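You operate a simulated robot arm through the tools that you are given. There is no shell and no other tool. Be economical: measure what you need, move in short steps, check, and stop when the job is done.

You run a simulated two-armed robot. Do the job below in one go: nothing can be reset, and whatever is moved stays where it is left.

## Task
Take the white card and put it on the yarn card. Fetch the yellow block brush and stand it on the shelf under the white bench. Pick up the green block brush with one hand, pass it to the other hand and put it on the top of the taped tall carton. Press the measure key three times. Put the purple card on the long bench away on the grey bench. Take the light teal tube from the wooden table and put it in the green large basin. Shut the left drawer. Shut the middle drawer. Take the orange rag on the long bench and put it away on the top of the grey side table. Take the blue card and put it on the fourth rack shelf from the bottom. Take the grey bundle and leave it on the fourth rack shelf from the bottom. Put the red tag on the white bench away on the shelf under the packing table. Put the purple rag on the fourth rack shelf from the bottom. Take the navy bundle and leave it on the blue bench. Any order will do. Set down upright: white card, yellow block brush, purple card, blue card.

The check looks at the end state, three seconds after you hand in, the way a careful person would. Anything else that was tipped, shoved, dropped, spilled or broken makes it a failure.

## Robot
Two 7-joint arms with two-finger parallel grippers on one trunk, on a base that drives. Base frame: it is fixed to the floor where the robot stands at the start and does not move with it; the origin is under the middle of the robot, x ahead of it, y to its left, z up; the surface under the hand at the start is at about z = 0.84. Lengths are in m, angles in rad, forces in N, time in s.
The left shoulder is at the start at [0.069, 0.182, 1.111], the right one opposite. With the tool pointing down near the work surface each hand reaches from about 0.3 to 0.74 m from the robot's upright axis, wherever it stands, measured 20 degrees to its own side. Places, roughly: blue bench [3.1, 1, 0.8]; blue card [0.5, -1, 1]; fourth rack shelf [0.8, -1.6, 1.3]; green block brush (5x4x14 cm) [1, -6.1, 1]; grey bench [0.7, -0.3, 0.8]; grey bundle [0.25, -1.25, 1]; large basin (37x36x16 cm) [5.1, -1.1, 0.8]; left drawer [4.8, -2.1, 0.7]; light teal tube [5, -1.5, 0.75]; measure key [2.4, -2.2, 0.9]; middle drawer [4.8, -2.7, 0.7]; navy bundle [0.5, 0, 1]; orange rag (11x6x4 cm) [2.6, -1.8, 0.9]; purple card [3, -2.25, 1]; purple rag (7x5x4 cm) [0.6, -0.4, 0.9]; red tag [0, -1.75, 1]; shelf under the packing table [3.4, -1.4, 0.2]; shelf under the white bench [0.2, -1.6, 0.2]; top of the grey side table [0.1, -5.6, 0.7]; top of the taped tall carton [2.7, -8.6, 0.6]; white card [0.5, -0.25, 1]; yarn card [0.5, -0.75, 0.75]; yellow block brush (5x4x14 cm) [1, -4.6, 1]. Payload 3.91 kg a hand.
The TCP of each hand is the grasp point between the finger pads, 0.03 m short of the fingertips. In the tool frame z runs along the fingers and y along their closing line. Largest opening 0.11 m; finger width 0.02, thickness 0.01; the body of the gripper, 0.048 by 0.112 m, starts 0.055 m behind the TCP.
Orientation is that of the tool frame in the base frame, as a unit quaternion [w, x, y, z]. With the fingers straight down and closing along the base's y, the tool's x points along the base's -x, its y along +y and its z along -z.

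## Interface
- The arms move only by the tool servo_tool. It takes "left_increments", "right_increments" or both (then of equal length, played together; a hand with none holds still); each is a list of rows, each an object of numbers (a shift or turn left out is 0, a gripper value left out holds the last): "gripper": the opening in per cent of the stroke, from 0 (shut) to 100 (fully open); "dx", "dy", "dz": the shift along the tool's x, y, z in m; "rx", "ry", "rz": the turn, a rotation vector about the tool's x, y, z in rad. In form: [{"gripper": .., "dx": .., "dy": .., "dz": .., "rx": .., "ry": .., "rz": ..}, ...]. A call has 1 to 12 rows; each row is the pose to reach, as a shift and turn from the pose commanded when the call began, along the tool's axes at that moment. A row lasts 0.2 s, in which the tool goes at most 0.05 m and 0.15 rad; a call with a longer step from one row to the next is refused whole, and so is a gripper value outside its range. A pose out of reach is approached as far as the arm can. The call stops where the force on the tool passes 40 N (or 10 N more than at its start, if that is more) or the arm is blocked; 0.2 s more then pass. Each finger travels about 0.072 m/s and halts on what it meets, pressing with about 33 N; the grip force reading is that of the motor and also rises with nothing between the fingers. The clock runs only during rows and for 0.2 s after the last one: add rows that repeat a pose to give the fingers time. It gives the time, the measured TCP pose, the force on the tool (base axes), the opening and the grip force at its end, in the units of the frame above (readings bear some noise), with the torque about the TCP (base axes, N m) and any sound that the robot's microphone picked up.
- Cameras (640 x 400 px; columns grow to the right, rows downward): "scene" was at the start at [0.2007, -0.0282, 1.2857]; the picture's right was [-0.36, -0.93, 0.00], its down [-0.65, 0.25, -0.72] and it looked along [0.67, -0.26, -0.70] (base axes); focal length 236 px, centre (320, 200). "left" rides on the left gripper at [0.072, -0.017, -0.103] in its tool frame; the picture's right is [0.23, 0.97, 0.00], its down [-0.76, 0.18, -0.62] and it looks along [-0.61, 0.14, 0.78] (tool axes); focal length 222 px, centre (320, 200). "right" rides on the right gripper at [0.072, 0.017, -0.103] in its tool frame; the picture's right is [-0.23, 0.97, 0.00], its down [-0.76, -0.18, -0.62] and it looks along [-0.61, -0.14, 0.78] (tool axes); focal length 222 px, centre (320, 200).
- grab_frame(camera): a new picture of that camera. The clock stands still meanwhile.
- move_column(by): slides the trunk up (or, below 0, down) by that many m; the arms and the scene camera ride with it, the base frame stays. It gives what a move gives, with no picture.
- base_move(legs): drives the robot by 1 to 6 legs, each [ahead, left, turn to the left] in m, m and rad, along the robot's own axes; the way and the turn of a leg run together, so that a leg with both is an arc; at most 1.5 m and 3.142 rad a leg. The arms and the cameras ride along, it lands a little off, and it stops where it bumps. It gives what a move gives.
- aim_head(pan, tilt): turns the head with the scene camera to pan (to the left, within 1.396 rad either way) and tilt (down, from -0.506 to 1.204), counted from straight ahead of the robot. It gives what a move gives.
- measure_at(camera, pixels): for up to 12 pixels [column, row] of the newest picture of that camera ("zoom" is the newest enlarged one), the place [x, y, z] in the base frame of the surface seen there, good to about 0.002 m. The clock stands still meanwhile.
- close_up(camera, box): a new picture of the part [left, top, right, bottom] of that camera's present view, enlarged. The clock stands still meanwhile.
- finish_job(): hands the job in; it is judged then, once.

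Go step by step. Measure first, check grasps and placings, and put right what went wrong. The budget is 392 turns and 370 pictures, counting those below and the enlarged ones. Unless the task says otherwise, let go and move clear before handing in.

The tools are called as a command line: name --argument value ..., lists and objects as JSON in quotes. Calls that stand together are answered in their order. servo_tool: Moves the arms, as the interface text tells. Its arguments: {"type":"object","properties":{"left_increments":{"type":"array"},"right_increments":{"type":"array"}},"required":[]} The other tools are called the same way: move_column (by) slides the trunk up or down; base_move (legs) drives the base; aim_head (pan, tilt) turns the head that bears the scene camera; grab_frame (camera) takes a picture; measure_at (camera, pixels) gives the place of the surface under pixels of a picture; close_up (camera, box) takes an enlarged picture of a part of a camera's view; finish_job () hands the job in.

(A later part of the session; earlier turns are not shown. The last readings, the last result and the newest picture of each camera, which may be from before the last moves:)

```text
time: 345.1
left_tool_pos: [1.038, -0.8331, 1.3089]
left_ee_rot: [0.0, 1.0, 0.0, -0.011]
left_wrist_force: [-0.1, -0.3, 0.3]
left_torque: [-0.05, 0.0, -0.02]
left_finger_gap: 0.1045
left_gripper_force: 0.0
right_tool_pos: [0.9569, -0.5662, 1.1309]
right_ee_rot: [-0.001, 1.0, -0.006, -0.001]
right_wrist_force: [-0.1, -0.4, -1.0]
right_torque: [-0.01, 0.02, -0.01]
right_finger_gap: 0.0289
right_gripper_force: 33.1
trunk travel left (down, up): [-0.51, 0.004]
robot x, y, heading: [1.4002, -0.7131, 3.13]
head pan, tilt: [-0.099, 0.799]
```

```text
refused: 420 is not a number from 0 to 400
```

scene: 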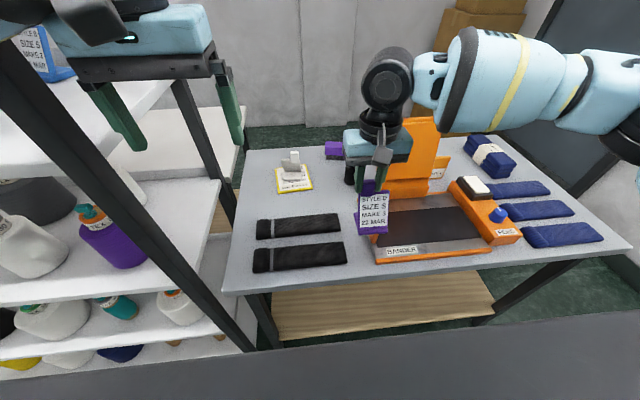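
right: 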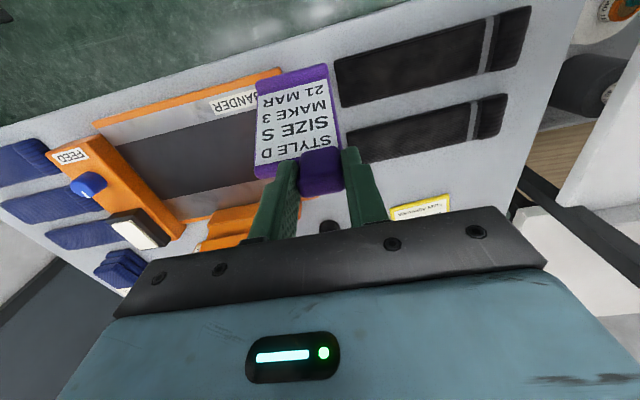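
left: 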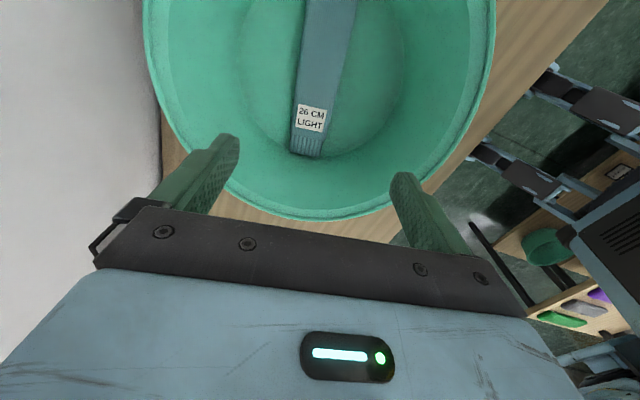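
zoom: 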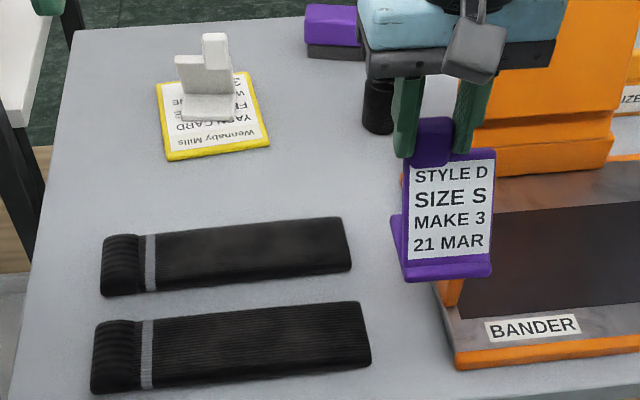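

measure_at --camera "zoom" --pixels '[[410, 275], [488, 272], [400, 220], [355, 250], [340, 215], [440, 285], [300, 180], [350, 200], [270, 145], [380, 135], [345, 235], [250, 190]]'

```text
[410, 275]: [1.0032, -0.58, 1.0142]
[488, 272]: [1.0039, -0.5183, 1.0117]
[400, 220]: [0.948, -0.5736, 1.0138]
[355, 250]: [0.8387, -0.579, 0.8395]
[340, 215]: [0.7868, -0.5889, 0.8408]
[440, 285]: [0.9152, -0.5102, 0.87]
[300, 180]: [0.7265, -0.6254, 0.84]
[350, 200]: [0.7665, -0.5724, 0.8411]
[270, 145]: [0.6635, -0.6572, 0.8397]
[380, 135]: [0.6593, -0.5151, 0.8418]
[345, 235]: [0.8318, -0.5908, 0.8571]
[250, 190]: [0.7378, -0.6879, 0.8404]
```

Foot centre is TCP+(0.017,0.016). I drive 6 cm closer, move the hand to TCP (0.698,−0.616) and down to z≈1.0 first.

base_move --legs '[[0.06, 0, 0]]'

servo_tool --right_increments '[{"dx": -0.035, "dy": 0.01, "dz": 0.025}, {"dx": -0.07, "dy": 0.02, "dz": 0.05}, {"dx": -0.105, "dy": 0.03, "dz": 0.075}, {"dx": -0.145, "dy": 0.04, "dz": 0.09}, {"dx": -0.185, "dy": 0.05, "dz": 0.105}, {"dx": -0.199, "dy": 0.05, "dz": 0.13}, {"dx": -0.199, "dy": 0.05, "dz": 0.13}]'

close_up --camera "scene" --box '[240, 120, 420, 255]'

grab_frame --camera "right"

```text
time: 345.9
left_tool_pos: [1.0379, -0.8339, 1.3091]
left_ee_rot: [0.002, 1.0, -0.004, -0.014]
left_wrist_force: [0.3, -0.4, -0.1]
left_torque: [-0.01, 0.0, 0.02]
left_finger_gap: 0.1045
left_gripper_force: 0.0
right_tool_pos: [0.9543, -0.567, 1.1319]
right_ee_rot: [-0.001, 1.0, -0.004, -0.003]
right_wrist_force: [0.6, -0.3, -0.5]
right_torque: [0.02, 0.03, 0.01]
right_finger_gap: 0.0288
right_gripper_force: 33.2
trunk travel left (down, up): [-0.51, 0.004]
robot x, y, heading: [1.3904, -0.7141, 3.134]
head pan, tilt: [-0.099, 0.799]
stopped in leg 1: the robot was blocked; the commanded pose is now the measured one
```

```text
time: 347.5
left_tool_pos: [1.037, -0.8335, 1.3104]
left_ee_rot: [0.0, 1.0, -0.002, -0.013]
left_wrist_force: [0.1, -0.5, 0.7]
left_torque: [0.0, 0.0, 0.0]
left_finger_gap: 0.1045
left_gripper_force: 0.1
right_tool_pos: [0.8878, -0.5011, 1.0579]
right_ee_rot: [0.0, 1.0, -0.006, -0.003]
right_wrist_force: [-0.2, 0.8, -0.9]
right_torque: [-0.02, -0.01, -0.03]
right_finger_gap: 0.029
right_gripper_force: 33.1
right hand out of reach, approached as far as the arm can: row 1, 2, 3, 4, 5, 6, 7
trunk travel left (down, up): [-0.51, 0.004]
robot x, y, heading: [1.3933, -0.7129, 3.13]
head pan, tilt: [-0.099, 0.799]
```

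```text
2.96 times, centred on (330, 188) of scene
```

zoom: 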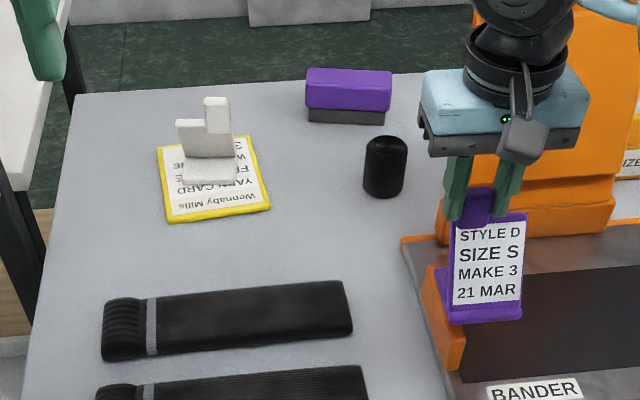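

```text
213 pictures are left
```

right: 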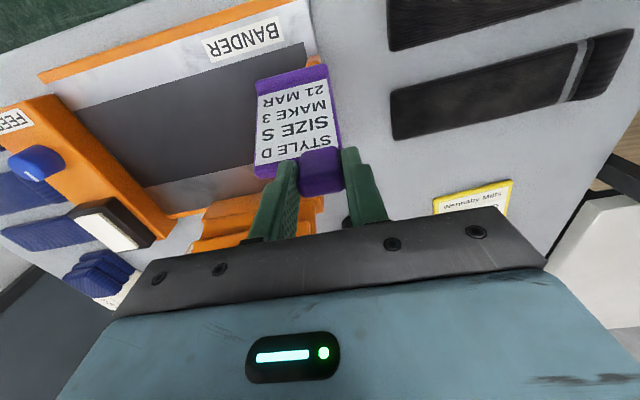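

The base is at its limit and the arm cannot reach that spot from here; the bench's front side has ample room, so I'll place the card from there. I lift the card, back off, and fetch the orange rag with the left hand on the way.

servo_tool --right_increments '[{"dz": -0.04}, {"dz": -0.08, "dx": 0.02}, {"dz": -0.1, "dx": 0.05}, {"dz": -0.1, "dx": 0.08}, {"dz": -0.1, "dx": 0.08}]'

base_move --legs '[[-0.3, 0, 0]]'

grab_frame --camera "scene"

```text
time: 348.7
left_tool_pos: [1.0383, -0.8344, 1.3093]
left_ee_rot: [0.001, 1.0, -0.003, -0.014]
left_wrist_force: [0.4, 0.8, 0.5]
left_torque: [0.0, -0.03, 0.0]
left_finger_gap: 0.1043
left_gripper_force: 0.1
right_tool_pos: [0.9746, -0.4914, 1.159]
right_ee_rot: [-0.002, 1.0, -0.005, -0.003]
right_wrist_force: [-0.5, 0.7, -0.9]
right_torque: [-0.03, -0.03, 0.0]
right_finger_gap: 0.029
right_gripper_force: 32.9
trunk travel left (down, up): [-0.51, 0.004]
robot x, y, heading: [1.3848, -0.7134, 3.127]
head pan, tilt: [-0.099, 0.799]
```

```text
time: 350.7
left_tool_pos: [1.3296, -0.8363, 1.3062]
left_ee_rot: [0.0, 1.0, -0.004, -0.009]
left_wrist_force: [-0.4, -0.1, 0.0]
left_torque: [-0.02, 0.01, -0.04]
left_finger_gap: 0.1042
left_gripper_force: 0.0
right_tool_pos: [1.268, -0.4942, 1.1553]
right_ee_rot: [-0.002, 1.0, -0.007, 0.001]
right_wrist_force: [1.2, -0.7, -0.8]
right_torque: [-0.03, 0.0, 0.0]
right_finger_gap: 0.0291
right_gripper_force: 33.3
trunk travel left (down, up): [-0.51, 0.004]
robot x, y, heading: [1.6908, -0.7157, 3.133]
head pan, tilt: [-0.099, 0.799]
```

```text
212 pictures are left
```

scene: 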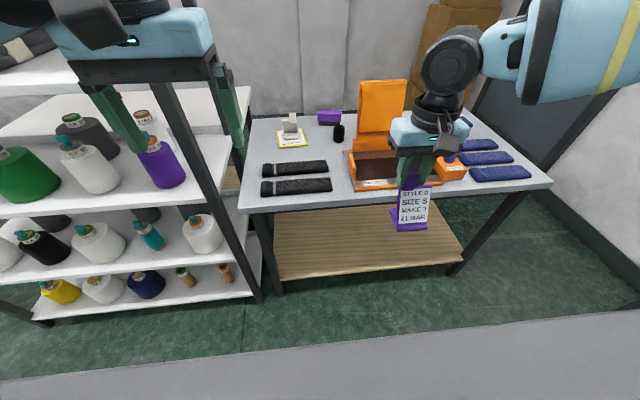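

base_move --legs '[[0, 0, 1.57], [0, 0, 1.57], [0, -1.1, 0], [0.2, 0, 0]]'

aim_head --pan 0.1 --tilt 0.75

grab_frame --camera "scene"

```text
time: 369.8
left_tool_pos: [2.2557, -1.7178, 1.3075]
left_ee_rot: [0.01, -0.005, 1.0, 0.001]
left_wrist_force: [-0.7, 0.1, 0.0]
left_torque: [-0.03, -0.02, -0.03]
left_finger_gap: 0.1046
left_gripper_force: 0.0
right_tool_pos: [2.3249, -2.0593, 1.156]
right_ee_rot: [0.001, -0.003, 1.0, -0.002]
right_wrist_force: [0.0, -0.5, -1.2]
right_torque: [0.02, -0.01, 0.03]
right_finger_gap: 0.0291
right_gripper_force: 32.4
trunk travel left (down, up): [-0.51, 0.004]
robot x, y, heading: [1.8993, -1.8435, 0.005]
head pan, tilt: [-0.099, 0.799]
```

```text
time: 370.5
left_tool_pos: [2.2584, -1.7169, 1.3066]
left_ee_rot: [0.009, -0.006, 1.0, 0.001]
left_wrist_force: [0.6, -0.4, 0.0]
left_torque: [0.0, -0.06, 0.02]
left_finger_gap: 0.1043
left_gripper_force: 0.1
right_tool_pos: [2.3264, -2.0595, 1.1577]
right_ee_rot: [-0.001, -0.003, 1.0, -0.001]
right_wrist_force: [-0.8, -0.5, -0.5]
right_torque: [-0.01, -0.02, 0.0]
right_finger_gap: 0.0293
right_gripper_force: 33.1
trunk travel left (down, up): [-0.51, 0.004]
robot x, y, heading: [1.8972, -1.8446, 0.003]
head pan, tilt: [0.099, 0.75]
```

```text
211 pictures are left
```

scene: 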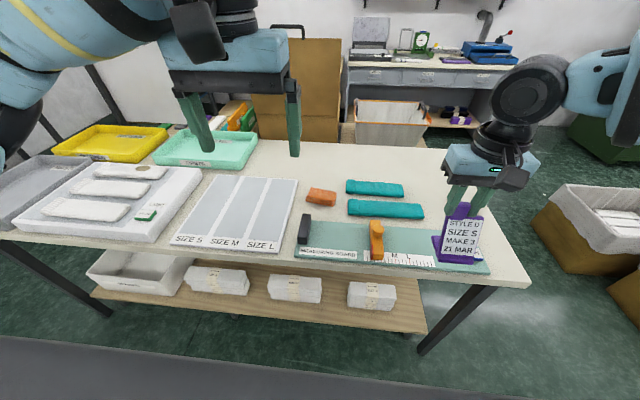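

close_up --camera "scene" --box '[280, 170, 360, 225]'

measure_at --camera "zoom" --pixels '[[215, 190], [240, 150], [440, 170], [430, 230], [330, 190], [225, 240], [420, 255], [330, 155], [320, 240], [205, 210]]'

```text
7.27 times, centred on (320, 198) of scene
```

zoom: 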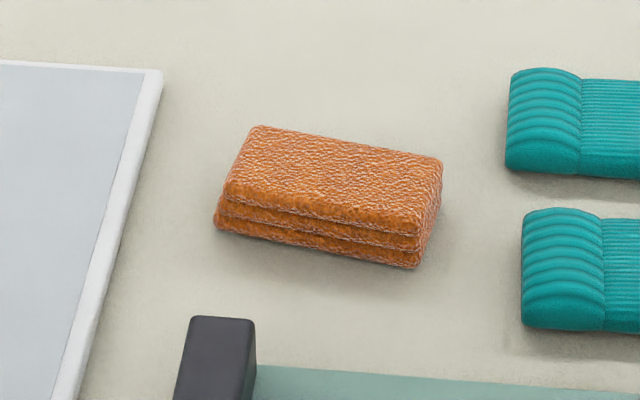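

```text
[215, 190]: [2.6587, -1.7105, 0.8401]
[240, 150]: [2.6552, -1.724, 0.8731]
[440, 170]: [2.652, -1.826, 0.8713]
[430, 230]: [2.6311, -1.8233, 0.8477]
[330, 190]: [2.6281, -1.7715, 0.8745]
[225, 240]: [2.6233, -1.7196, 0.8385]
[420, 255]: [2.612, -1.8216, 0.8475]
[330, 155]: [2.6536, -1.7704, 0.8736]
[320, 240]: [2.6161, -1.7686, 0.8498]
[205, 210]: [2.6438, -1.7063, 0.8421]
```

Rag centre (2.638,−1.771), short side along x, top 0.875. I drive 7 cm closer and bring the left hand over it, turned to close along x.

base_move --legs '[[0.07, 0, 0]]'

servo_tool --left_increments '[{"gripper": 100, "dx": -0.0255, "dy": -0.0045, "dz": 0.026, "rz": -0.131}, {"dx": -0.051, "dy": -0.009, "dz": 0.052, "rz": -0.262}, {"dx": -0.0765, "dy": -0.0135, "dz": 0.078, "rz": -0.393}, {"dx": -0.102, "dy": -0.018, "dz": 0.104, "rz": -0.524}, {"dx": -0.1275, "dy": -0.0225, "dz": 0.13, "rz": -0.655}, {"dx": -0.153, "dy": -0.027, "dz": 0.156, "rz": -0.786}, {"dx": -0.1785, "dy": -0.0315, "dz": 0.182, "rz": -0.917}, {"dx": -0.204, "dy": -0.036, "dz": 0.208, "rz": -1.048}, {"dx": -0.2295, "dy": -0.0405, "dz": 0.234, "rz": -1.179}, {"dx": -0.255, "dy": -0.045, "dz": 0.26, "rz": -1.31}, {"dx": -0.2805, "dy": -0.0495, "dz": 0.286, "rz": -1.441}, {"dx": -0.306, "dy": -0.054, "dz": 0.31, "rz": -1.571}]'

grab_frame --camera "left"

grab_frame --camera "scene"

```text
time: 371.5
left_tool_pos: [2.3225, -1.7186, 1.3087]
left_ee_rot: [0.011, -0.004, 1.0, 0.001]
left_wrist_force: [-0.3, -1.0, -0.4]
left_torque: [0.01, 0.01, -0.01]
left_finger_gap: 0.1045
left_gripper_force: 0.0
right_tool_pos: [2.3914, -2.0597, 1.1572]
right_ee_rot: [0.001, -0.003, 1.0, -0.001]
right_wrist_force: [0.8, 0.2, -1.3]
right_torque: [-0.01, 0.04, 0.05]
right_finger_gap: 0.0292
right_gripper_force: 32.7
trunk travel left (down, up): [-0.51, 0.004]
robot x, y, heading: [1.9651, -1.8423, 0.003]
head pan, tilt: [0.099, 0.75]
```

```text
time: 374.1
left_tool_pos: [2.5901, -1.7601, 1.0021]
left_ee_rot: [-0.007, 0.71, -0.704, 0.007]
left_wrist_force: [-0.2, -0.3, -0.2]
left_torque: [0.05, -0.03, 0.0]
left_finger_gap: 0.11
left_gripper_force: 0.1
left hand out of reach, approached as far as the arm can: row 11, 12
right_tool_pos: [2.3942, -2.0606, 1.1564]
right_ee_rot: [0.0, -0.002, 1.0, -0.002]
right_wrist_force: [-1.0, -0.3, -1.1]
right_torque: [-0.02, -0.03, -0.02]
right_finger_gap: 0.0289
right_gripper_force: 33.3
trunk travel left (down, up): [-0.51, 0.004]
robot x, y, heading: [1.966, -1.8496, 0.005]
head pan, tilt: [0.099, 0.75]
```

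```text
209 pictures are left
```

left: 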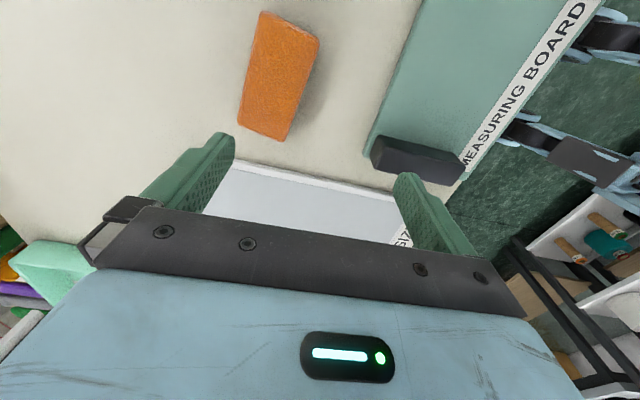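

```text
208 pictures are left
```

scene: 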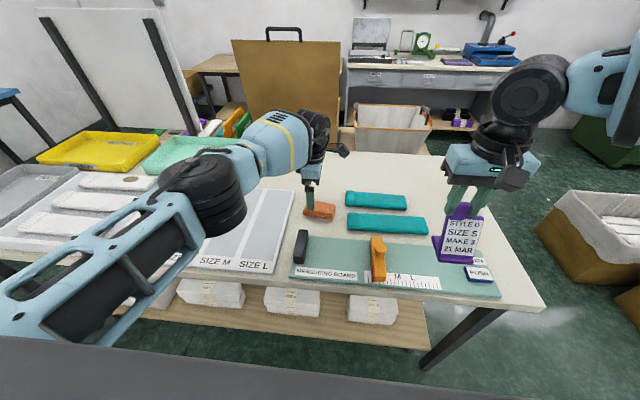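

It is 5 cm short in x at this height; lower gives more reach. I descend to z≈0.93 (tips above the rag) pushing forward.

servo_tool --left_increments '[{"dz": 0.04, "dy": -0.015}, {"dz": 0.068, "dy": -0.03}, {"dz": 0.068, "dy": -0.048, "dx": 0.008}, {"dz": 0.068, "dy": -0.048, "dx": 0.008}]'

```text
time: 375.1
left_tool_pos: [2.5874, -1.7526, 0.9453]
left_ee_rot: [-0.007, 0.71, -0.704, 0.006]
left_wrist_force: [0.2, 0.4, 0.6]
left_torque: [-0.01, 0.01, -0.03]
left_finger_gap: 0.1098
left_gripper_force: 0.2
left hand out of reach, approached as far as the arm can: row 1, 2, 3, 4
right_tool_pos: [2.3925, -2.0586, 1.1567]
right_ee_rot: [0.0, -0.002, 1.0, -0.002]
right_wrist_force: [-0.6, -0.7, -0.2]
right_torque: [0.0, -0.03, -0.04]
right_finger_gap: 0.0291
right_gripper_force: 33.0
trunk travel left (down, up): [-0.51, 0.004]
robot x, y, heading: [1.9676, -1.8445, 0.004]
head pan, tilt: [0.099, 0.75]
```

Reach improves further to the left side, so I strafe the base right 0.16 m and move the hand back left.

base_move --legs '[[0, -0.16, 0]]'

servo_tool --left_increments '[{"dx": -0.045, "dy": -0.0}, {"dx": -0.09, "dy": -0.0}, {"dx": -0.14, "dy": -0.015}, {"dx": -0.15, "dy": -0.04}, {"dx": -0.15, "dy": -0.055}, {"dx": -0.15, "dy": -0.055}]'

grab_frame --camera "left"

```text
time: 377.2
left_tool_pos: [2.5882, -1.9089, 0.9453]
left_ee_rot: [-0.007, 0.712, -0.702, 0.006]
left_wrist_force: [0.4, 0.5, -0.4]
left_torque: [0.01, 0.0, 0.01]
left_finger_gap: 0.11
left_gripper_force: 0.1
right_tool_pos: [2.3951, -2.2177, 1.1573]
right_ee_rot: [-0.001, -0.004, 1.0, -0.002]
right_wrist_force: [-0.2, 0.1, -0.8]
right_torque: [0.03, 0.0, -0.02]
right_finger_gap: 0.0292
right_gripper_force: 32.8
trunk travel left (down, up): [-0.51, 0.004]
robot x, y, heading: [1.9696, -2.004, 0.009]
head pan, tilt: [0.099, 0.75]
```

```text
refused: row 3 steps farther than a row can; nothing moved
```

```text
207 pictures are left
```

left: 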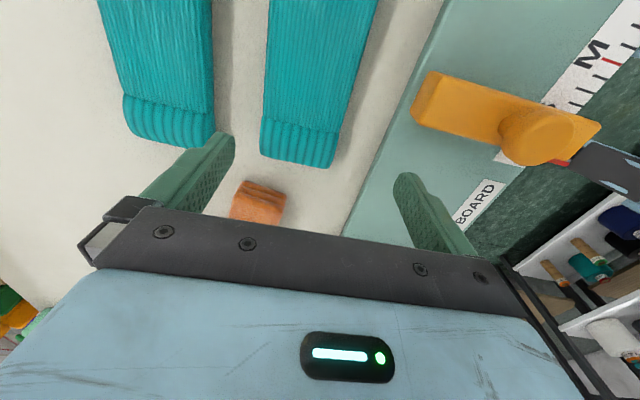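

servo_tool --left_increments '[{"dx": -0.045}, {"dx": -0.09}, {"dx": -0.135, "dy": -0.01}, {"dx": -0.14, "dy": -0.035}, {"dx": -0.14, "dy": -0.055}, {"dx": -0.14, "dy": -0.055}]'

grab_frame --camera "left"

```text
time: 378.6
left_tool_pos: [2.609, -1.7658, 0.9493]
left_ee_rot: [-0.007, 0.711, -0.703, 0.006]
left_wrist_force: [-1.7, -0.4, 0.1]
left_torque: [0.02, 0.01, -0.01]
left_finger_gap: 0.1102
left_gripper_force: 0.1
left hand out of reach, approached as far as the arm can: row 4, 5, 6
right_tool_pos: [2.3939, -2.2176, 1.1562]
right_ee_rot: [0.0, -0.004, 1.0, -0.002]
right_wrist_force: [0.2, 0.1, -0.7]
right_torque: [0.03, 0.0, 0.0]
right_finger_gap: 0.029
right_gripper_force: 32.8
trunk travel left (down, up): [-0.51, 0.004]
robot x, y, heading: [1.9649, -2.0021, 0.011]
head pan, tilt: [0.099, 0.75]
```

```text
206 pictures are left
```

left: 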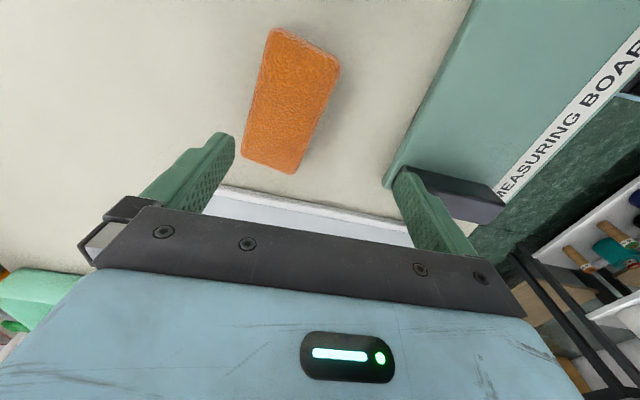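

base_move --legs '[[0.03, 0, 0]]'

grab_frame --camera "left"

measure_at --camera "left" --pixels '[[290, 100], [265, 60], [310, 60], [250, 140], [300, 150], [320, 130]]'

```text
time: 379.4
left_tool_pos: [2.637, -1.7663, 0.9535]
left_ee_rot: [-0.009, 0.711, -0.703, 0.007]
left_wrist_force: [-0.2, -0.2, -0.1]
left_torque: [-0.03, -0.02, 0.04]
left_finger_gap: 0.11
left_gripper_force: 0.1
right_tool_pos: [2.4221, -2.2178, 1.1581]
right_ee_rot: [0.002, -0.004, 1.0, -0.001]
right_wrist_force: [-0.4, -0.5, -0.7]
right_torque: [0.0, -0.04, 0.02]
right_finger_gap: 0.0291
right_gripper_force: 33.2
trunk travel left (down, up): [-0.51, 0.004]
robot x, y, heading: [2.0023, -2.0005, 0.008]
head pan, tilt: [0.099, 0.75]
```

```text
205 pictures are left
```

left: 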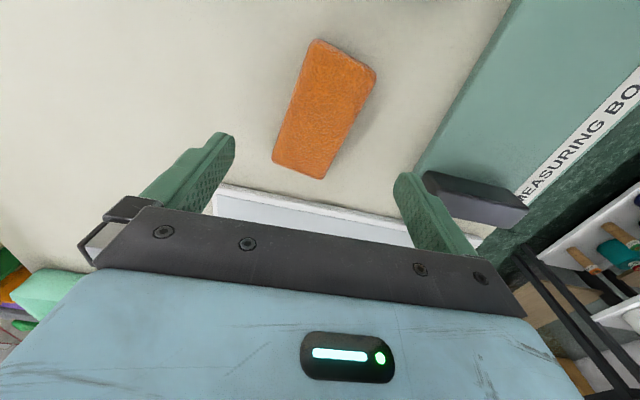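

```text
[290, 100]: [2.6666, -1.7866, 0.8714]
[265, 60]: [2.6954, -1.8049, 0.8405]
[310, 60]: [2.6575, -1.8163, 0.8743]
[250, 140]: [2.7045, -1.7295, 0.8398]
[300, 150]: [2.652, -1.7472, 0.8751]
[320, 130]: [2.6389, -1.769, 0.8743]
```

Centred now. I descend to TCP z≈0.876 and close.

servo_tool --left_increments '[{"dz": 0.03}, {"dz": 0.055}, {"dz": 0.077}, {"dz": 0.077}]'

grab_frame --camera "left"

```text
time: 380.4
left_tool_pos: [2.6181, -1.7657, 0.875]
left_ee_rot: [-0.008, 0.711, -0.703, 0.006]
left_wrist_force: [1.0, -0.4, -0.3]
left_torque: [0.01, -0.03, 0.01]
left_finger_gap: 0.1101
left_gripper_force: 0.0
left hand out of reach, approached as far as the arm can: row 1, 2, 3, 4
right_tool_pos: [2.4234, -2.2171, 1.1579]
right_ee_rot: [0.002, -0.005, 1.0, -0.001]
right_wrist_force: [0.9, 0.8, -0.7]
right_torque: [-0.03, 0.03, 0.0]
right_finger_gap: 0.029
right_gripper_force: 33.4
trunk travel left (down, up): [-0.51, 0.004]
robot x, y, heading: [1.9945, -2.0043, 0.002]
head pan, tilt: [0.099, 0.75]
```

```text
204 pictures are left
```

left: 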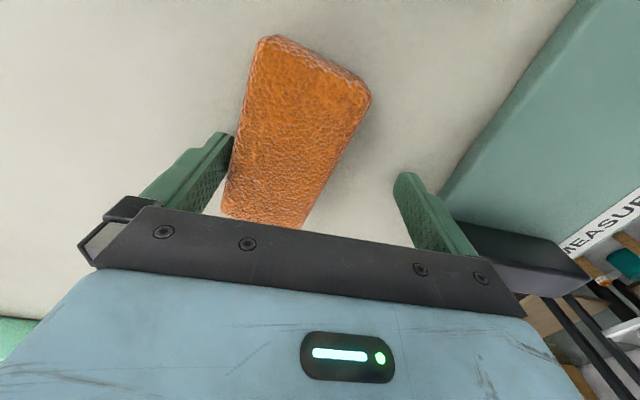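

The rag is between the fingers (far finger adjacent to it). I close and lift.

servo_tool --left_increments '[{"gripper": 0}, {"gripper": 0}, {"gripper": 0}, {"gripper": 0}, {"gripper": 0}]'

servo_tool --left_increments '[{"dz": -0.04}, {"dz": -0.08}, {"dz": -0.12, "dy": 0.02}, {"dz": -0.16, "dy": 0.04}, {"dz": -0.2, "dy": 0.06}, {"dz": -0.24, "dy": 0.08}, {"dz": -0.27, "dy": 0.1}, {"dz": -0.27, "dy": 0.1}]'

grab_frame --camera "scene"

```text
time: 381.6
left_tool_pos: [2.62, -1.7659, 0.8737]
left_ee_rot: [-0.007, 0.711, -0.703, 0.006]
left_wrist_force: [0.2, -0.7, 0.3]
left_torque: [0.03, 0.04, -0.05]
left_finger_gap: 0.0547
left_gripper_force: 33.2
right_tool_pos: [2.4238, -2.2182, 1.1566]
right_ee_rot: [0.001, -0.004, 1.0, -0.001]
right_wrist_force: [0.2, -0.7, -1.7]
right_torque: [0.01, 0.01, 0.01]
right_finger_gap: 0.029
right_gripper_force: 33.0
trunk travel left (down, up): [-0.51, 0.004]
robot x, y, heading: [1.9986, -2.0023, 0.013]
head pan, tilt: [0.099, 0.75]
```

```text
time: 383.4
left_tool_pos: [2.6433, -1.7663, 1.1476]
left_ee_rot: [-0.008, 0.712, -0.702, 0.005]
left_wrist_force: [-0.9, 0.1, -0.5]
left_torque: [0.02, -0.03, 0.0]
left_finger_gap: 0.0544
left_gripper_force: 32.9
left hand out of reach, approached as far as the arm can: row 1, 2, 3, 4, 5, 6, 7, 8
right_tool_pos: [2.4237, -2.2176, 1.156]
right_ee_rot: [0.0, -0.005, 1.0, -0.001]
right_wrist_force: [-0.6, 0.4, -1.0]
right_torque: [-0.02, -0.01, -0.03]
right_finger_gap: 0.0289
right_gripper_force: 32.9
trunk travel left (down, up): [-0.51, 0.004]
robot x, y, heading: [1.9962, -2.0053, 0.007]
head pan, tilt: [0.099, 0.75]
```

```text
203 pictures are left
```

scene: 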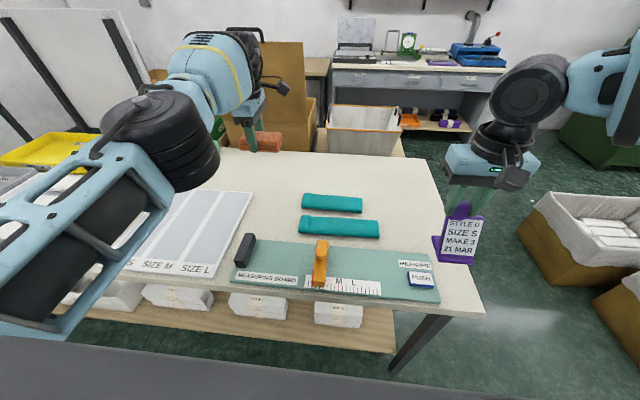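

Rag held. I pull the left hand in, then drive: back off, turn and go through the corridor to the window aisle.

servo_tool --left_increments '[{"dy": 0.045}, {"dy": 0.09}, {"dy": 0.135}, {"dy": 0.18}, {"dy": 0.22}, {"dy": 0.22}]'

base_move --legs '[[-0.35, 0, 0], [0, -0.68, 0], [0, 0, 1.57], [0, 0, 1.57]]'

aim_head --pan 0.0 --tilt 0.5

grab_frame --camera "scene"

```text
time: 384.8
left_tool_pos: [2.64, -1.7874, 1.1604]
left_ee_rot: [-0.008, 0.711, -0.703, 0.007]
left_wrist_force: [0.5, 0.8, -0.2]
left_torque: [0.01, -0.01, -0.01]
left_finger_gap: 0.0546
left_gripper_force: 33.2
left hand out of reach, approached as far as the arm can: row 1, 2, 3, 4, 5, 6
right_tool_pos: [2.4229, -2.2168, 1.1561]
right_ee_rot: [0.001, -0.005, 1.0, -0.001]
right_wrist_force: [-1.2, 0.9, -0.6]
right_torque: [-0.01, -0.02, 0.03]
right_finger_gap: 0.0293
right_gripper_force: 32.9
trunk travel left (down, up): [-0.51, 0.004]
robot x, y, heading: [1.9995, -2.0058, 0.008]
head pan, tilt: [0.099, 0.75]
```

```text
time: 400.6
left_tool_pos: [1.0061, -2.8695, 1.1602]
left_ee_rot: [-0.005, 0.715, 0.699, -0.007]
left_wrist_force: [0.3, -0.8, -0.7]
left_torque: [-0.02, 0.0, 0.01]
left_finger_gap: 0.0544
left_gripper_force: 33.0
right_tool_pos: [1.2354, -2.4487, 1.1572]
right_ee_rot: [-0.001, 1.0, -0.012, 0.0]
right_wrist_force: [0.4, 0.1, 0.1]
right_torque: [-0.03, -0.02, 0.04]
right_finger_gap: 0.029
right_gripper_force: 33.0
trunk travel left (down, up): [-0.51, 0.004]
robot x, y, heading: [1.6543, -2.6789, 3.113]
head pan, tilt: [0.099, 0.75]
```

```text
time: 401.4
left_tool_pos: [1.0065, -2.8699, 1.1595]
left_ee_rot: [-0.006, 0.715, 0.699, -0.006]
left_wrist_force: [0.0, -0.1, -0.2]
left_torque: [-0.02, -0.01, -0.03]
left_finger_gap: 0.0543
left_gripper_force: 33.1
right_tool_pos: [1.2377, -2.4467, 1.1555]
right_ee_rot: [-0.001, 1.0, -0.014, 0.0]
right_wrist_force: [-0.6, -0.1, -0.9]
right_torque: [-0.02, -0.02, -0.02]
right_finger_gap: 0.0291
right_gripper_force: 32.5
trunk travel left (down, up): [-0.51, 0.004]
robot x, y, heading: [1.653, -2.6745, 3.114]
head pan, tilt: [0.0, 0.499]
```

```text
202 pictures are left
```

scene: 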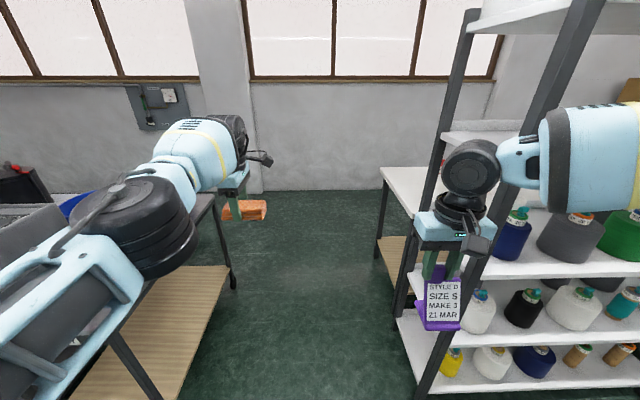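

The left arm stayed extended. I check its clearance over the cart before moving.

measure_at --camera "scene" --pixels '[[140, 200], [150, 250], [185, 260], [60, 290], [30, 250], [75, 210], [230, 280], [215, 205], [240, 210], [440, 325], [405, 300]]'

```text
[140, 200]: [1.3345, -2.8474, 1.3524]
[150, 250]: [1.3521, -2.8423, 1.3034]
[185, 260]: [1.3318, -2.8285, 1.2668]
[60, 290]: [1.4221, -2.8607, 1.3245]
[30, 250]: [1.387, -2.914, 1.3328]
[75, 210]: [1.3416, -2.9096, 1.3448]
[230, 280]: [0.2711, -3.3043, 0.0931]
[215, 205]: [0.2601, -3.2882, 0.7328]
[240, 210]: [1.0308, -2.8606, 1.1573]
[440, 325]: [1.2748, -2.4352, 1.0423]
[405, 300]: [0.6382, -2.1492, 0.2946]
```

Clear. I drive through the corridor, turn north in the window aisle and go up beside the white bench.

base_move --legs '[[1.08, 0, 0.028], [1.08, 0, 0], [0, 0, -1.57], [1.2, 0, 0], [1.1, 0, 0]]'

grab_frame --camera "scene"

```text
time: 426.6
left_tool_pos: [-0.6618, 0.2518, 1.1598]
left_ee_rot: [-0.01, 1.0, -0.02, -0.001]
left_wrist_force: [-0.8, 0.2, 0.0]
left_torque: [-0.02, -0.01, 0.01]
left_finger_gap: 0.0543
left_gripper_force: 32.8
right_tool_pos: [-0.2444, 0.0138, 1.1566]
right_ee_rot: [0.002, -0.692, 0.722, -0.001]
right_wrist_force: [-0.4, -0.1, -0.6]
right_torque: [-0.02, 0.02, 0.02]
right_finger_gap: 0.0291
right_gripper_force: 33.0
trunk travel left (down, up): [-0.51, 0.004]
robot x, y, heading: [-0.4786, -0.4027, 1.529]
head pan, tilt: [0.0, 0.499]
```

```text
201 pictures are left
```

scene: 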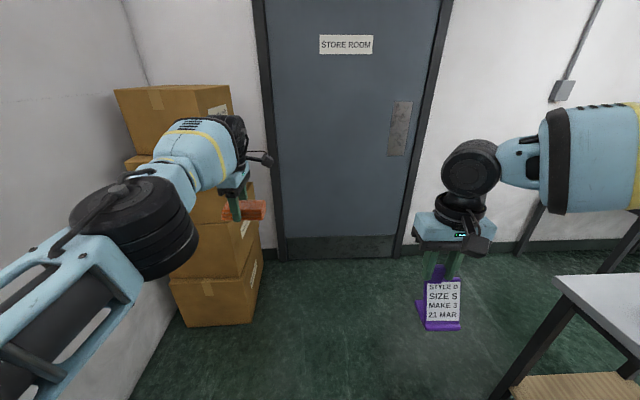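

base_move --legs '[[0, 0, -1.53], [0.4, -0.05, 0]]'

aim_head --pan -0.1 --tilt 0.85

grab_frame --camera "scene"

```text
time: 432.9
left_tool_pos: [0.5575, -0.2441, 1.1614]
left_ee_rot: [0.008, -0.707, 0.707, -0.005]
left_wrist_force: [0.4, -0.2, -0.8]
left_torque: [-0.02, 0.01, -0.03]
left_finger_gap: 0.0543
left_gripper_force: 32.9
right_tool_pos: [0.3354, -0.6716, 1.1568]
right_ee_rot: [0.002, 0.002, 1.0, -0.002]
right_wrist_force: [-1.6, -0.4, -0.5]
right_torque: [0.03, -0.01, 0.0]
right_finger_gap: 0.0292
right_gripper_force: 33.1
trunk travel left (down, up): [-0.51, 0.004]
robot x, y, heading: [-0.0863, -0.4513, -0.005]
head pan, tilt: [0.0, 0.499]
```

```text
time: 433.7
left_tool_pos: [0.5569, -0.2434, 1.1606]
left_ee_rot: [0.008, -0.707, 0.707, -0.006]
left_wrist_force: [-0.1, 0.2, -1.0]
left_torque: [0.02, -0.01, 0.01]
left_finger_gap: 0.0542
left_gripper_force: 32.9
right_tool_pos: [0.3356, -0.6709, 1.1575]
right_ee_rot: [0.001, 0.002, 1.0, -0.002]
right_wrist_force: [0.6, -0.5, 0.0]
right_torque: [0.04, -0.04, 0.0]
right_finger_gap: 0.0294
right_gripper_force: 32.5
trunk travel left (down, up): [-0.51, 0.004]
robot x, y, heading: [-0.0863, -0.4514, -0.005]
head pan, tilt: [-0.099, 0.85]
```

```text
200 pictures are left
```

scene: 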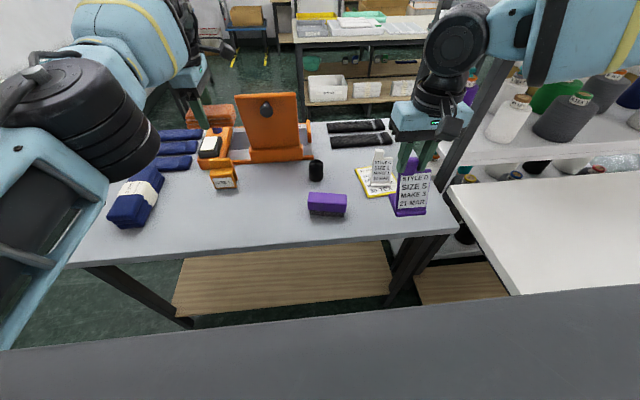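

Free spot at the bench's right front, about (0.455,−0.83). I move the card there: TCP (0.472,−0.814), stopping 1 cm above contact.

servo_tool --right_increments '[{"dx": -0.027, "dy": -0.029, "dz": 0.01}, {"dx": -0.054, "dy": -0.057, "dz": 0.02}, {"dx": -0.082, "dy": -0.086, "dz": 0.03}, {"dx": -0.109, "dy": -0.114, "dz": 0.05}, {"dx": -0.136, "dy": -0.143, "dz": 0.075}, {"dx": -0.136, "dy": -0.143, "dz": 0.12}, {"dx": -0.136, "dy": -0.143, "dz": 0.16}, {"dx": -0.136, "dy": -0.143, "dz": 0.178}, {"dx": -0.136, "dy": -0.143, "dz": 0.178}]'

close_up --camera "scene" --box '[340, 130, 500, 260]'

measure_at --camera "zoom" --pixels '[[250, 330], [330, 320], [240, 260], [200, 380], [420, 340], [400, 290], [180, 240]]'

```text
time: 435.7
left_tool_pos: [0.5577, -0.2441, 1.1612]
left_ee_rot: [-0.007, 0.707, -0.707, 0.007]
left_wrist_force: [-0.8, -1.2, -0.4]
left_torque: [-0.01, -0.01, -0.01]
left_finger_gap: 0.0544
left_gripper_force: 33.4
right_tool_pos: [0.4687, -0.8142, 0.9798]
right_ee_rot: [0.001, 0.002, 1.0, -0.002]
right_wrist_force: [-0.1, -0.1, -1.1]
right_torque: [0.01, -0.02, 0.02]
right_finger_gap: 0.0289
right_gripper_force: 33.4
trunk travel left (down, up): [-0.51, 0.004]
robot x, y, heading: [-0.0875, -0.4547, -0.003]
head pan, tilt: [-0.099, 0.85]
```

```text
3.08 times, centred on (420, 195) of scene
```

zoom: 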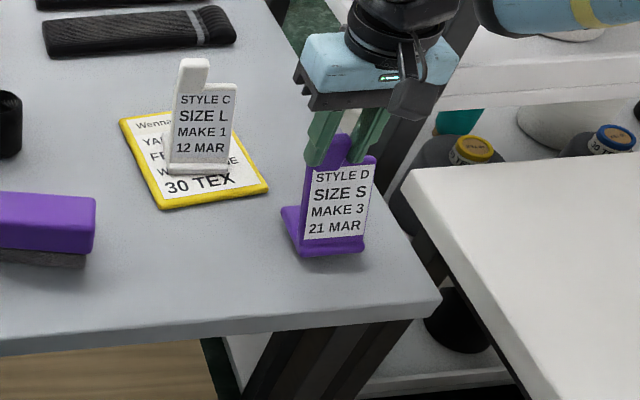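

```text
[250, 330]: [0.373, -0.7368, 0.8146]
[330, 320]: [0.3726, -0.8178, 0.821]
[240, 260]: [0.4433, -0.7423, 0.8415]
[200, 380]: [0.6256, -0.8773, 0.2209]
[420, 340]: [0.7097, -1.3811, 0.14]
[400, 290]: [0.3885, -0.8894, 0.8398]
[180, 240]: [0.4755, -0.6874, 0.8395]
```

The card is well inside the bench edge. I lower to contact.

servo_tool --right_increments '[{"dz": 0.006}, {"dz": 0.01}, {"dz": 0.0125}, {"dz": 0.0125}]'

```text
time: 436.7
left_tool_pos: [0.5576, -0.2448, 1.1607]
left_ee_rot: [-0.007, 0.707, -0.707, 0.006]
left_wrist_force: [-0.2, 0.3, -0.7]
left_torque: [-0.02, 0.0, 0.02]
left_finger_gap: 0.0541
left_gripper_force: 32.9
right_tool_pos: [0.466, -0.8161, 0.9702]
right_ee_rot: [0.002, 0.001, 1.0, -0.002]
right_wrist_force: [-1.0, 0.1, -1.2]
right_torque: [0.01, -0.02, 0.0]
right_finger_gap: 0.0291
right_gripper_force: 32.9
right hand out of reach, approached as far as the arm can: row 2, 3, 4
trunk travel left (down, up): [-0.51, 0.004]
robot x, y, heading: [-0.0882, -0.4488, -0.008]
head pan, tilt: [-0.099, 0.85]
```

Arm limit just above the table; I lower the trunk by 4 mm to touch down.

move_column --by -0.004

close_up --camera "scene" --box '[390, 160, 470, 230]'

measure_at --camera "zoom" --pixels '[[200, 280], [205, 270], [300, 272], [205, 290], [320, 285]]'

```text
time: 437.2
left_tool_pos: [0.559, -0.2438, 1.1506]
left_ee_rot: [0.004, -0.707, 0.707, -0.001]
left_wrist_force: [0.4, -0.5, -0.2]
left_torque: [-0.02, -0.01, 0.0]
left_finger_gap: 0.0544
left_gripper_force: 32.6
right_tool_pos: [0.4668, -0.8141, 0.967]
right_ee_rot: [0.0, 0.001, 1.0, -0.002]
right_wrist_force: [-1.3, 0.1, 7.0]
right_torque: [0.1, 0.48, -0.01]
right_finger_gap: 0.0287
right_gripper_force: 33.1
trunk travel left (down, up): [-0.506, 0.008]
robot x, y, heading: [-0.0878, -0.4476, -0.007]
head pan, tilt: [-0.099, 0.85]
```

```text
5.71 times, centred on (430, 195) of scene
```

zoom: 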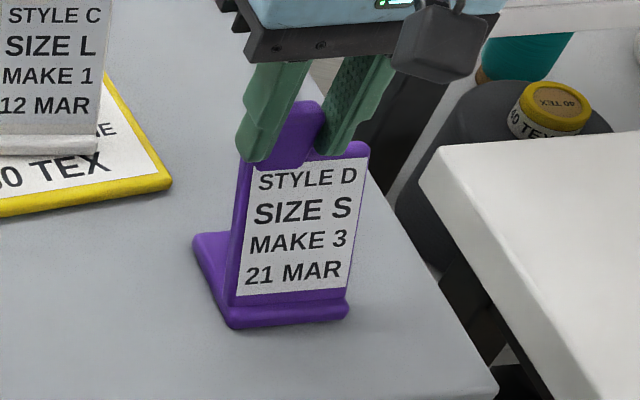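

```text
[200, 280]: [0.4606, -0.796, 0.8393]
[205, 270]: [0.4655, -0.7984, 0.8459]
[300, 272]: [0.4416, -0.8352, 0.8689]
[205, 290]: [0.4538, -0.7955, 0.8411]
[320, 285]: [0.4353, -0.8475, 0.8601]
```

Contact 7 N, foot at 0.84. I open and lift clear.

servo_tool --right_increments '[{"gripper": 60}, {"gripper": 60}, {"gripper": 60}, {"dz": -0.04}, {"dz": -0.09}, {"dz": -0.14}, {"dz": -0.16}, {"dz": -0.16}]'

grab_frame --camera "scene"

```text
time: 439.0
left_tool_pos: [0.5594, -0.2427, 1.1507]
left_ee_rot: [-0.003, 0.707, -0.707, 0.002]
left_wrist_force: [0.5, -0.8, -0.8]
left_torque: [0.01, 0.01, -0.01]
left_finger_gap: 0.0543
left_gripper_force: 32.6
right_tool_pos: [0.4653, -0.8152, 1.1272]
right_ee_rot: [0.001, 0.002, 1.0, -0.002]
right_wrist_force: [0.8, -0.3, -0.2]
right_torque: [-0.02, 0.0, 0.0]
right_finger_gap: 0.0662
right_gripper_force: 0.0
trunk travel left (down, up): [-0.506, 0.008]
robot x, y, heading: [-0.0834, -0.4523, -0.008]
head pan, tilt: [-0.099, 0.85]
```

```text
197 pictures are left
```

scene: 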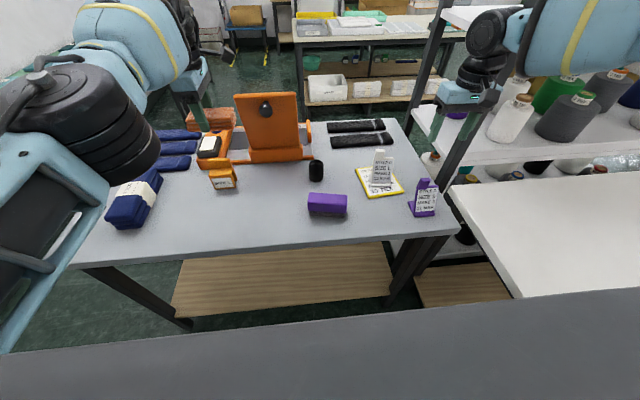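

Purple card stands on the grey bench. I pull the left arm (with the rag) in, and lower the trunk to normal.

servo_tool --left_increments '[{"dy": 0.045}, {"dy": 0.09}, {"dy": 0.135}, {"dy": 0.18}, {"dy": 0.18}]' --right_increments '[{"dx": 0.02, "dy": 0.03}, {"dx": 0.04, "dy": 0.06}, {"dx": 0.06, "dy": 0.09}, {"dx": 0.08, "dy": 0.12}, {"dx": 0.08, "dy": 0.12}]'

base_move --legs '[[-0.47, 0, 0], [0, 0, -1.57], [1.2, 0, 0], [1.2, 0, 0], [1.2, 0, 0]]'

aim_head --pan 0.3 --tilt 0.45

grab_frame --camera "scene"

```text
time: 440.2
left_tool_pos: [0.5567, -0.2566, 1.1653]
left_ee_rot: [0.003, -0.707, 0.707, 0.0]
left_wrist_force: [-0.5, -0.4, -0.6]
left_torque: [0.02, -0.04, 0.05]
left_finger_gap: 0.0541
left_gripper_force: 33.1
left hand out of reach, approached as far as the arm can: row 1, 2, 3, 4, 5
right_tool_pos: [0.3891, -0.6936, 1.1244]
right_ee_rot: [0.0, 0.002, 1.0, -0.002]
right_wrist_force: [0.1, -0.3, 0.2]
right_torque: [-0.01, 0.0, 0.0]
right_finger_gap: 0.0663
right_gripper_force: 0.1
trunk travel left (down, up): [-0.506, 0.008]
robot x, y, heading: [-0.0861, -0.4517, -0.008]
head pan, tilt: [-0.099, 0.85]
```

```text
time: 463.7
left_tool_pos: [-0.3507, -4.629, 1.1644]
left_ee_rot: [0.0, -0.013, 1.0, -0.003]
left_wrist_force: [-0.2, 0.4, -0.7]
left_torque: [-0.03, -0.03, -0.03]
left_finger_gap: 0.0543
left_gripper_force: 33.2
right_tool_pos: [-0.7934, -4.4731, 1.125]
right_ee_rot: [0.0, 0.7, 0.714, -0.002]
right_wrist_force: [-0.2, -0.1, -0.3]
right_torque: [0.01, 0.0, 0.01]
right_finger_gap: 0.0658
right_gripper_force: 0.1
trunk travel left (down, up): [-0.506, 0.008]
robot x, y, heading: [-0.5596, -3.9917, -1.548]
head pan, tilt: [-0.099, 0.85]
```

```text
time: 464.6
left_tool_pos: [-0.3513, -4.6279, 1.164]
left_ee_rot: [0.0, -0.013, 1.0, -0.003]
left_wrist_force: [-0.6, -0.5, 0.3]
left_torque: [-0.01, 0.02, 0.01]
left_finger_gap: 0.0542
left_gripper_force: 32.9
right_tool_pos: [-0.7932, -4.4737, 1.1256]
right_ee_rot: [-0.001, 0.699, 0.715, -0.002]
right_wrist_force: [-0.1, -0.7, -0.9]
right_torque: [-0.01, -0.02, 0.02]
right_finger_gap: 0.066
right_gripper_force: 0.1
trunk travel left (down, up): [-0.506, 0.008]
robot x, y, heading: [-0.5629, -3.9889, -1.553]
head pan, tilt: [0.3, 0.45]
```

```text
196 pictures are left
```

scene: 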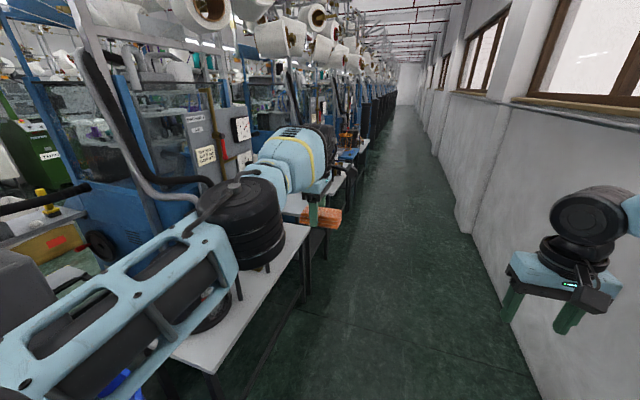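

I measure the side tables along the machine.

measure_at --camera "scene" --pixels '[[255, 300], [220, 365], [305, 235], [290, 205], [320, 190], [350, 150], [45, 205], [50, 240], [335, 160], [240, 128], [215, 385]]'

aim_head --pan 0.9 --tilt 0.45

grab_frame --camera "scene"

```text
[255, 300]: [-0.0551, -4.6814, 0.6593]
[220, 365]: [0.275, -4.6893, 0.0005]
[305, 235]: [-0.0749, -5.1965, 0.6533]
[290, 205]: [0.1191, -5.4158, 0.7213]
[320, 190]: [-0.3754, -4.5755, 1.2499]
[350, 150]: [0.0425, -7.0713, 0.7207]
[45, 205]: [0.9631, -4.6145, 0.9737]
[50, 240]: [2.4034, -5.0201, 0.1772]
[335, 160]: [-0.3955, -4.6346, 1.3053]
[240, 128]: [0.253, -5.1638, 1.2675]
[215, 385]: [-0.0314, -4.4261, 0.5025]
```

```text
time: 465.6
left_tool_pos: [-0.3518, -4.6278, 1.1648]
left_ee_rot: [0.001, -0.013, 1.0, -0.003]
left_wrist_force: [-0.4, -0.1, -0.5]
left_torque: [-0.03, -0.02, 0.03]
left_finger_gap: 0.0544
left_gripper_force: 33.1
right_tool_pos: [-0.7928, -4.4724, 1.1245]
right_ee_rot: [-0.001, 0.699, 0.715, -0.001]
right_wrist_force: [-0.2, -1.2, 0.1]
right_torque: [0.0, -0.02, 0.0]
right_finger_gap: 0.0657
right_gripper_force: 0.1
trunk travel left (down, up): [-0.506, 0.008]
robot x, y, heading: [-0.5648, -3.9914, -1.553]
head pan, tilt: [0.901, 0.45]
```

```text
195 pictures are left
```

scene: 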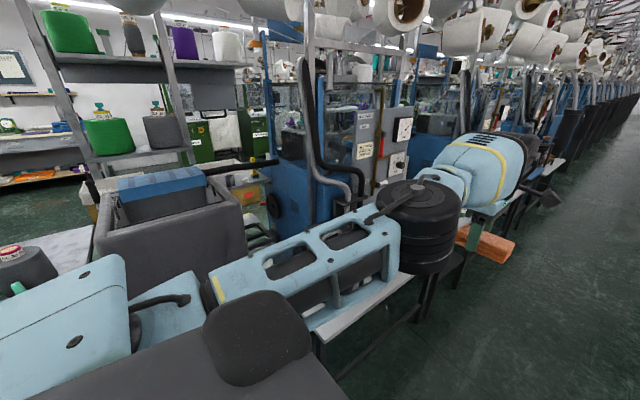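

The yellow brush is near (0.963,−4.61,0.97); the grey side table top is at (0.12,−5.42,0.721). I drive down to y≈−5.75 and look.

base_move --legs '[[1.0, 0, 0], [0.78, 0, 0]]'

aim_head --pan 1.2 --tilt 0.4

grab_frame --camera "scene"

grab_frame --camera "left"

```text
time: 474.5
left_tool_pos: [-0.331, -6.3973, 1.1653]
left_ee_rot: [0.0, -0.01, 1.0, -0.003]
left_wrist_force: [1.3, 0.6, -0.3]
left_torque: [0.0, 0.0, 0.01]
left_finger_gap: 0.0544
left_gripper_force: 33.1
right_tool_pos: [-0.7727, -6.2393, 1.1242]
right_ee_rot: [0.0, 0.7, 0.714, -0.002]
right_wrist_force: [0.7, -0.5, 0.2]
right_torque: [0.02, -0.03, 0.0]
right_finger_gap: 0.066
right_gripper_force: 0.0
trunk travel left (down, up): [-0.506, 0.008]
robot x, y, heading: [-0.5419, -5.7577, -1.558]
head pan, tilt: [0.901, 0.45]
```

```text
time: 475.3
left_tool_pos: [-0.3323, -6.3972, 1.1643]
left_ee_rot: [0.0, -0.011, 1.0, -0.002]
left_wrist_force: [0.8, 0.3, -0.6]
left_torque: [0.01, -0.01, -0.02]
left_finger_gap: 0.0541
left_gripper_force: 32.9
right_tool_pos: [-0.773, -6.2397, 1.1241]
right_ee_rot: [0.0, 0.701, 0.713, -0.002]
right_wrist_force: [-0.2, 0.8, 0.1]
right_torque: [0.02, -0.01, -0.02]
right_finger_gap: 0.0661
right_gripper_force: 0.1
trunk travel left (down, up): [-0.506, 0.008]
robot x, y, heading: [-0.5379, -5.7578, -1.554]
head pan, tilt: [1.201, 0.4]
```

```text
194 pictures are left
```

scene: 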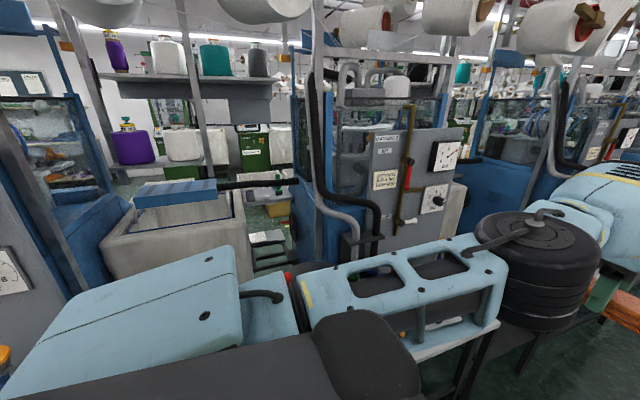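

```text
193 pictures are left
```

left: 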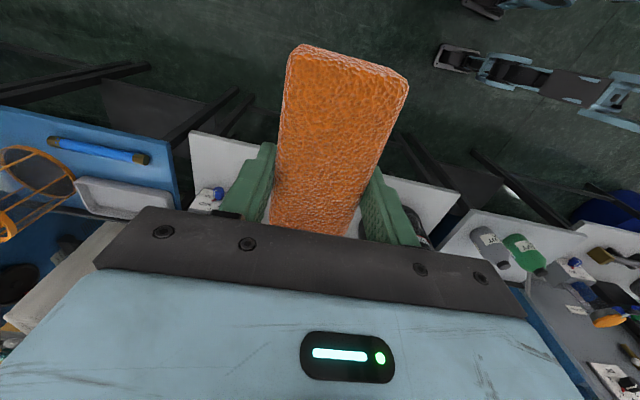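

measure_at --camera "scene" --pixels '[[430, 352], [405, 330], [520, 290], [440, 322], [380, 275], [440, 200], [270, 240], [480, 345], [610, 275], [400, 190]]'

measure_at --camera "left" --pixels '[[230, 150], [420, 190], [130, 195], [60, 130], [500, 235], [440, 215], [200, 195], [560, 260]]'

```text
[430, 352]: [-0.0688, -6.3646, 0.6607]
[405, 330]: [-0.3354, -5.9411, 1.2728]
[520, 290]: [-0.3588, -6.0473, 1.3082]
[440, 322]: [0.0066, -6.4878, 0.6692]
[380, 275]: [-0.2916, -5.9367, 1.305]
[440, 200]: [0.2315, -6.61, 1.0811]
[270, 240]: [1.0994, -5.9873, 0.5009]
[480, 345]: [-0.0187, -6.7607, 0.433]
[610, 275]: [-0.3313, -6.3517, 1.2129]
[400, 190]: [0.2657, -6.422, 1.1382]
```

```text
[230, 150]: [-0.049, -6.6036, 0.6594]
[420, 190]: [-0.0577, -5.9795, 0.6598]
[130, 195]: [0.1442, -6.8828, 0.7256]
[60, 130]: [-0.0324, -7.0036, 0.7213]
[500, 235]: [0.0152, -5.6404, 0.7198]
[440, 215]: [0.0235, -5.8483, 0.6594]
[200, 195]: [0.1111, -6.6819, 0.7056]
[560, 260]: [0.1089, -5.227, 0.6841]
```

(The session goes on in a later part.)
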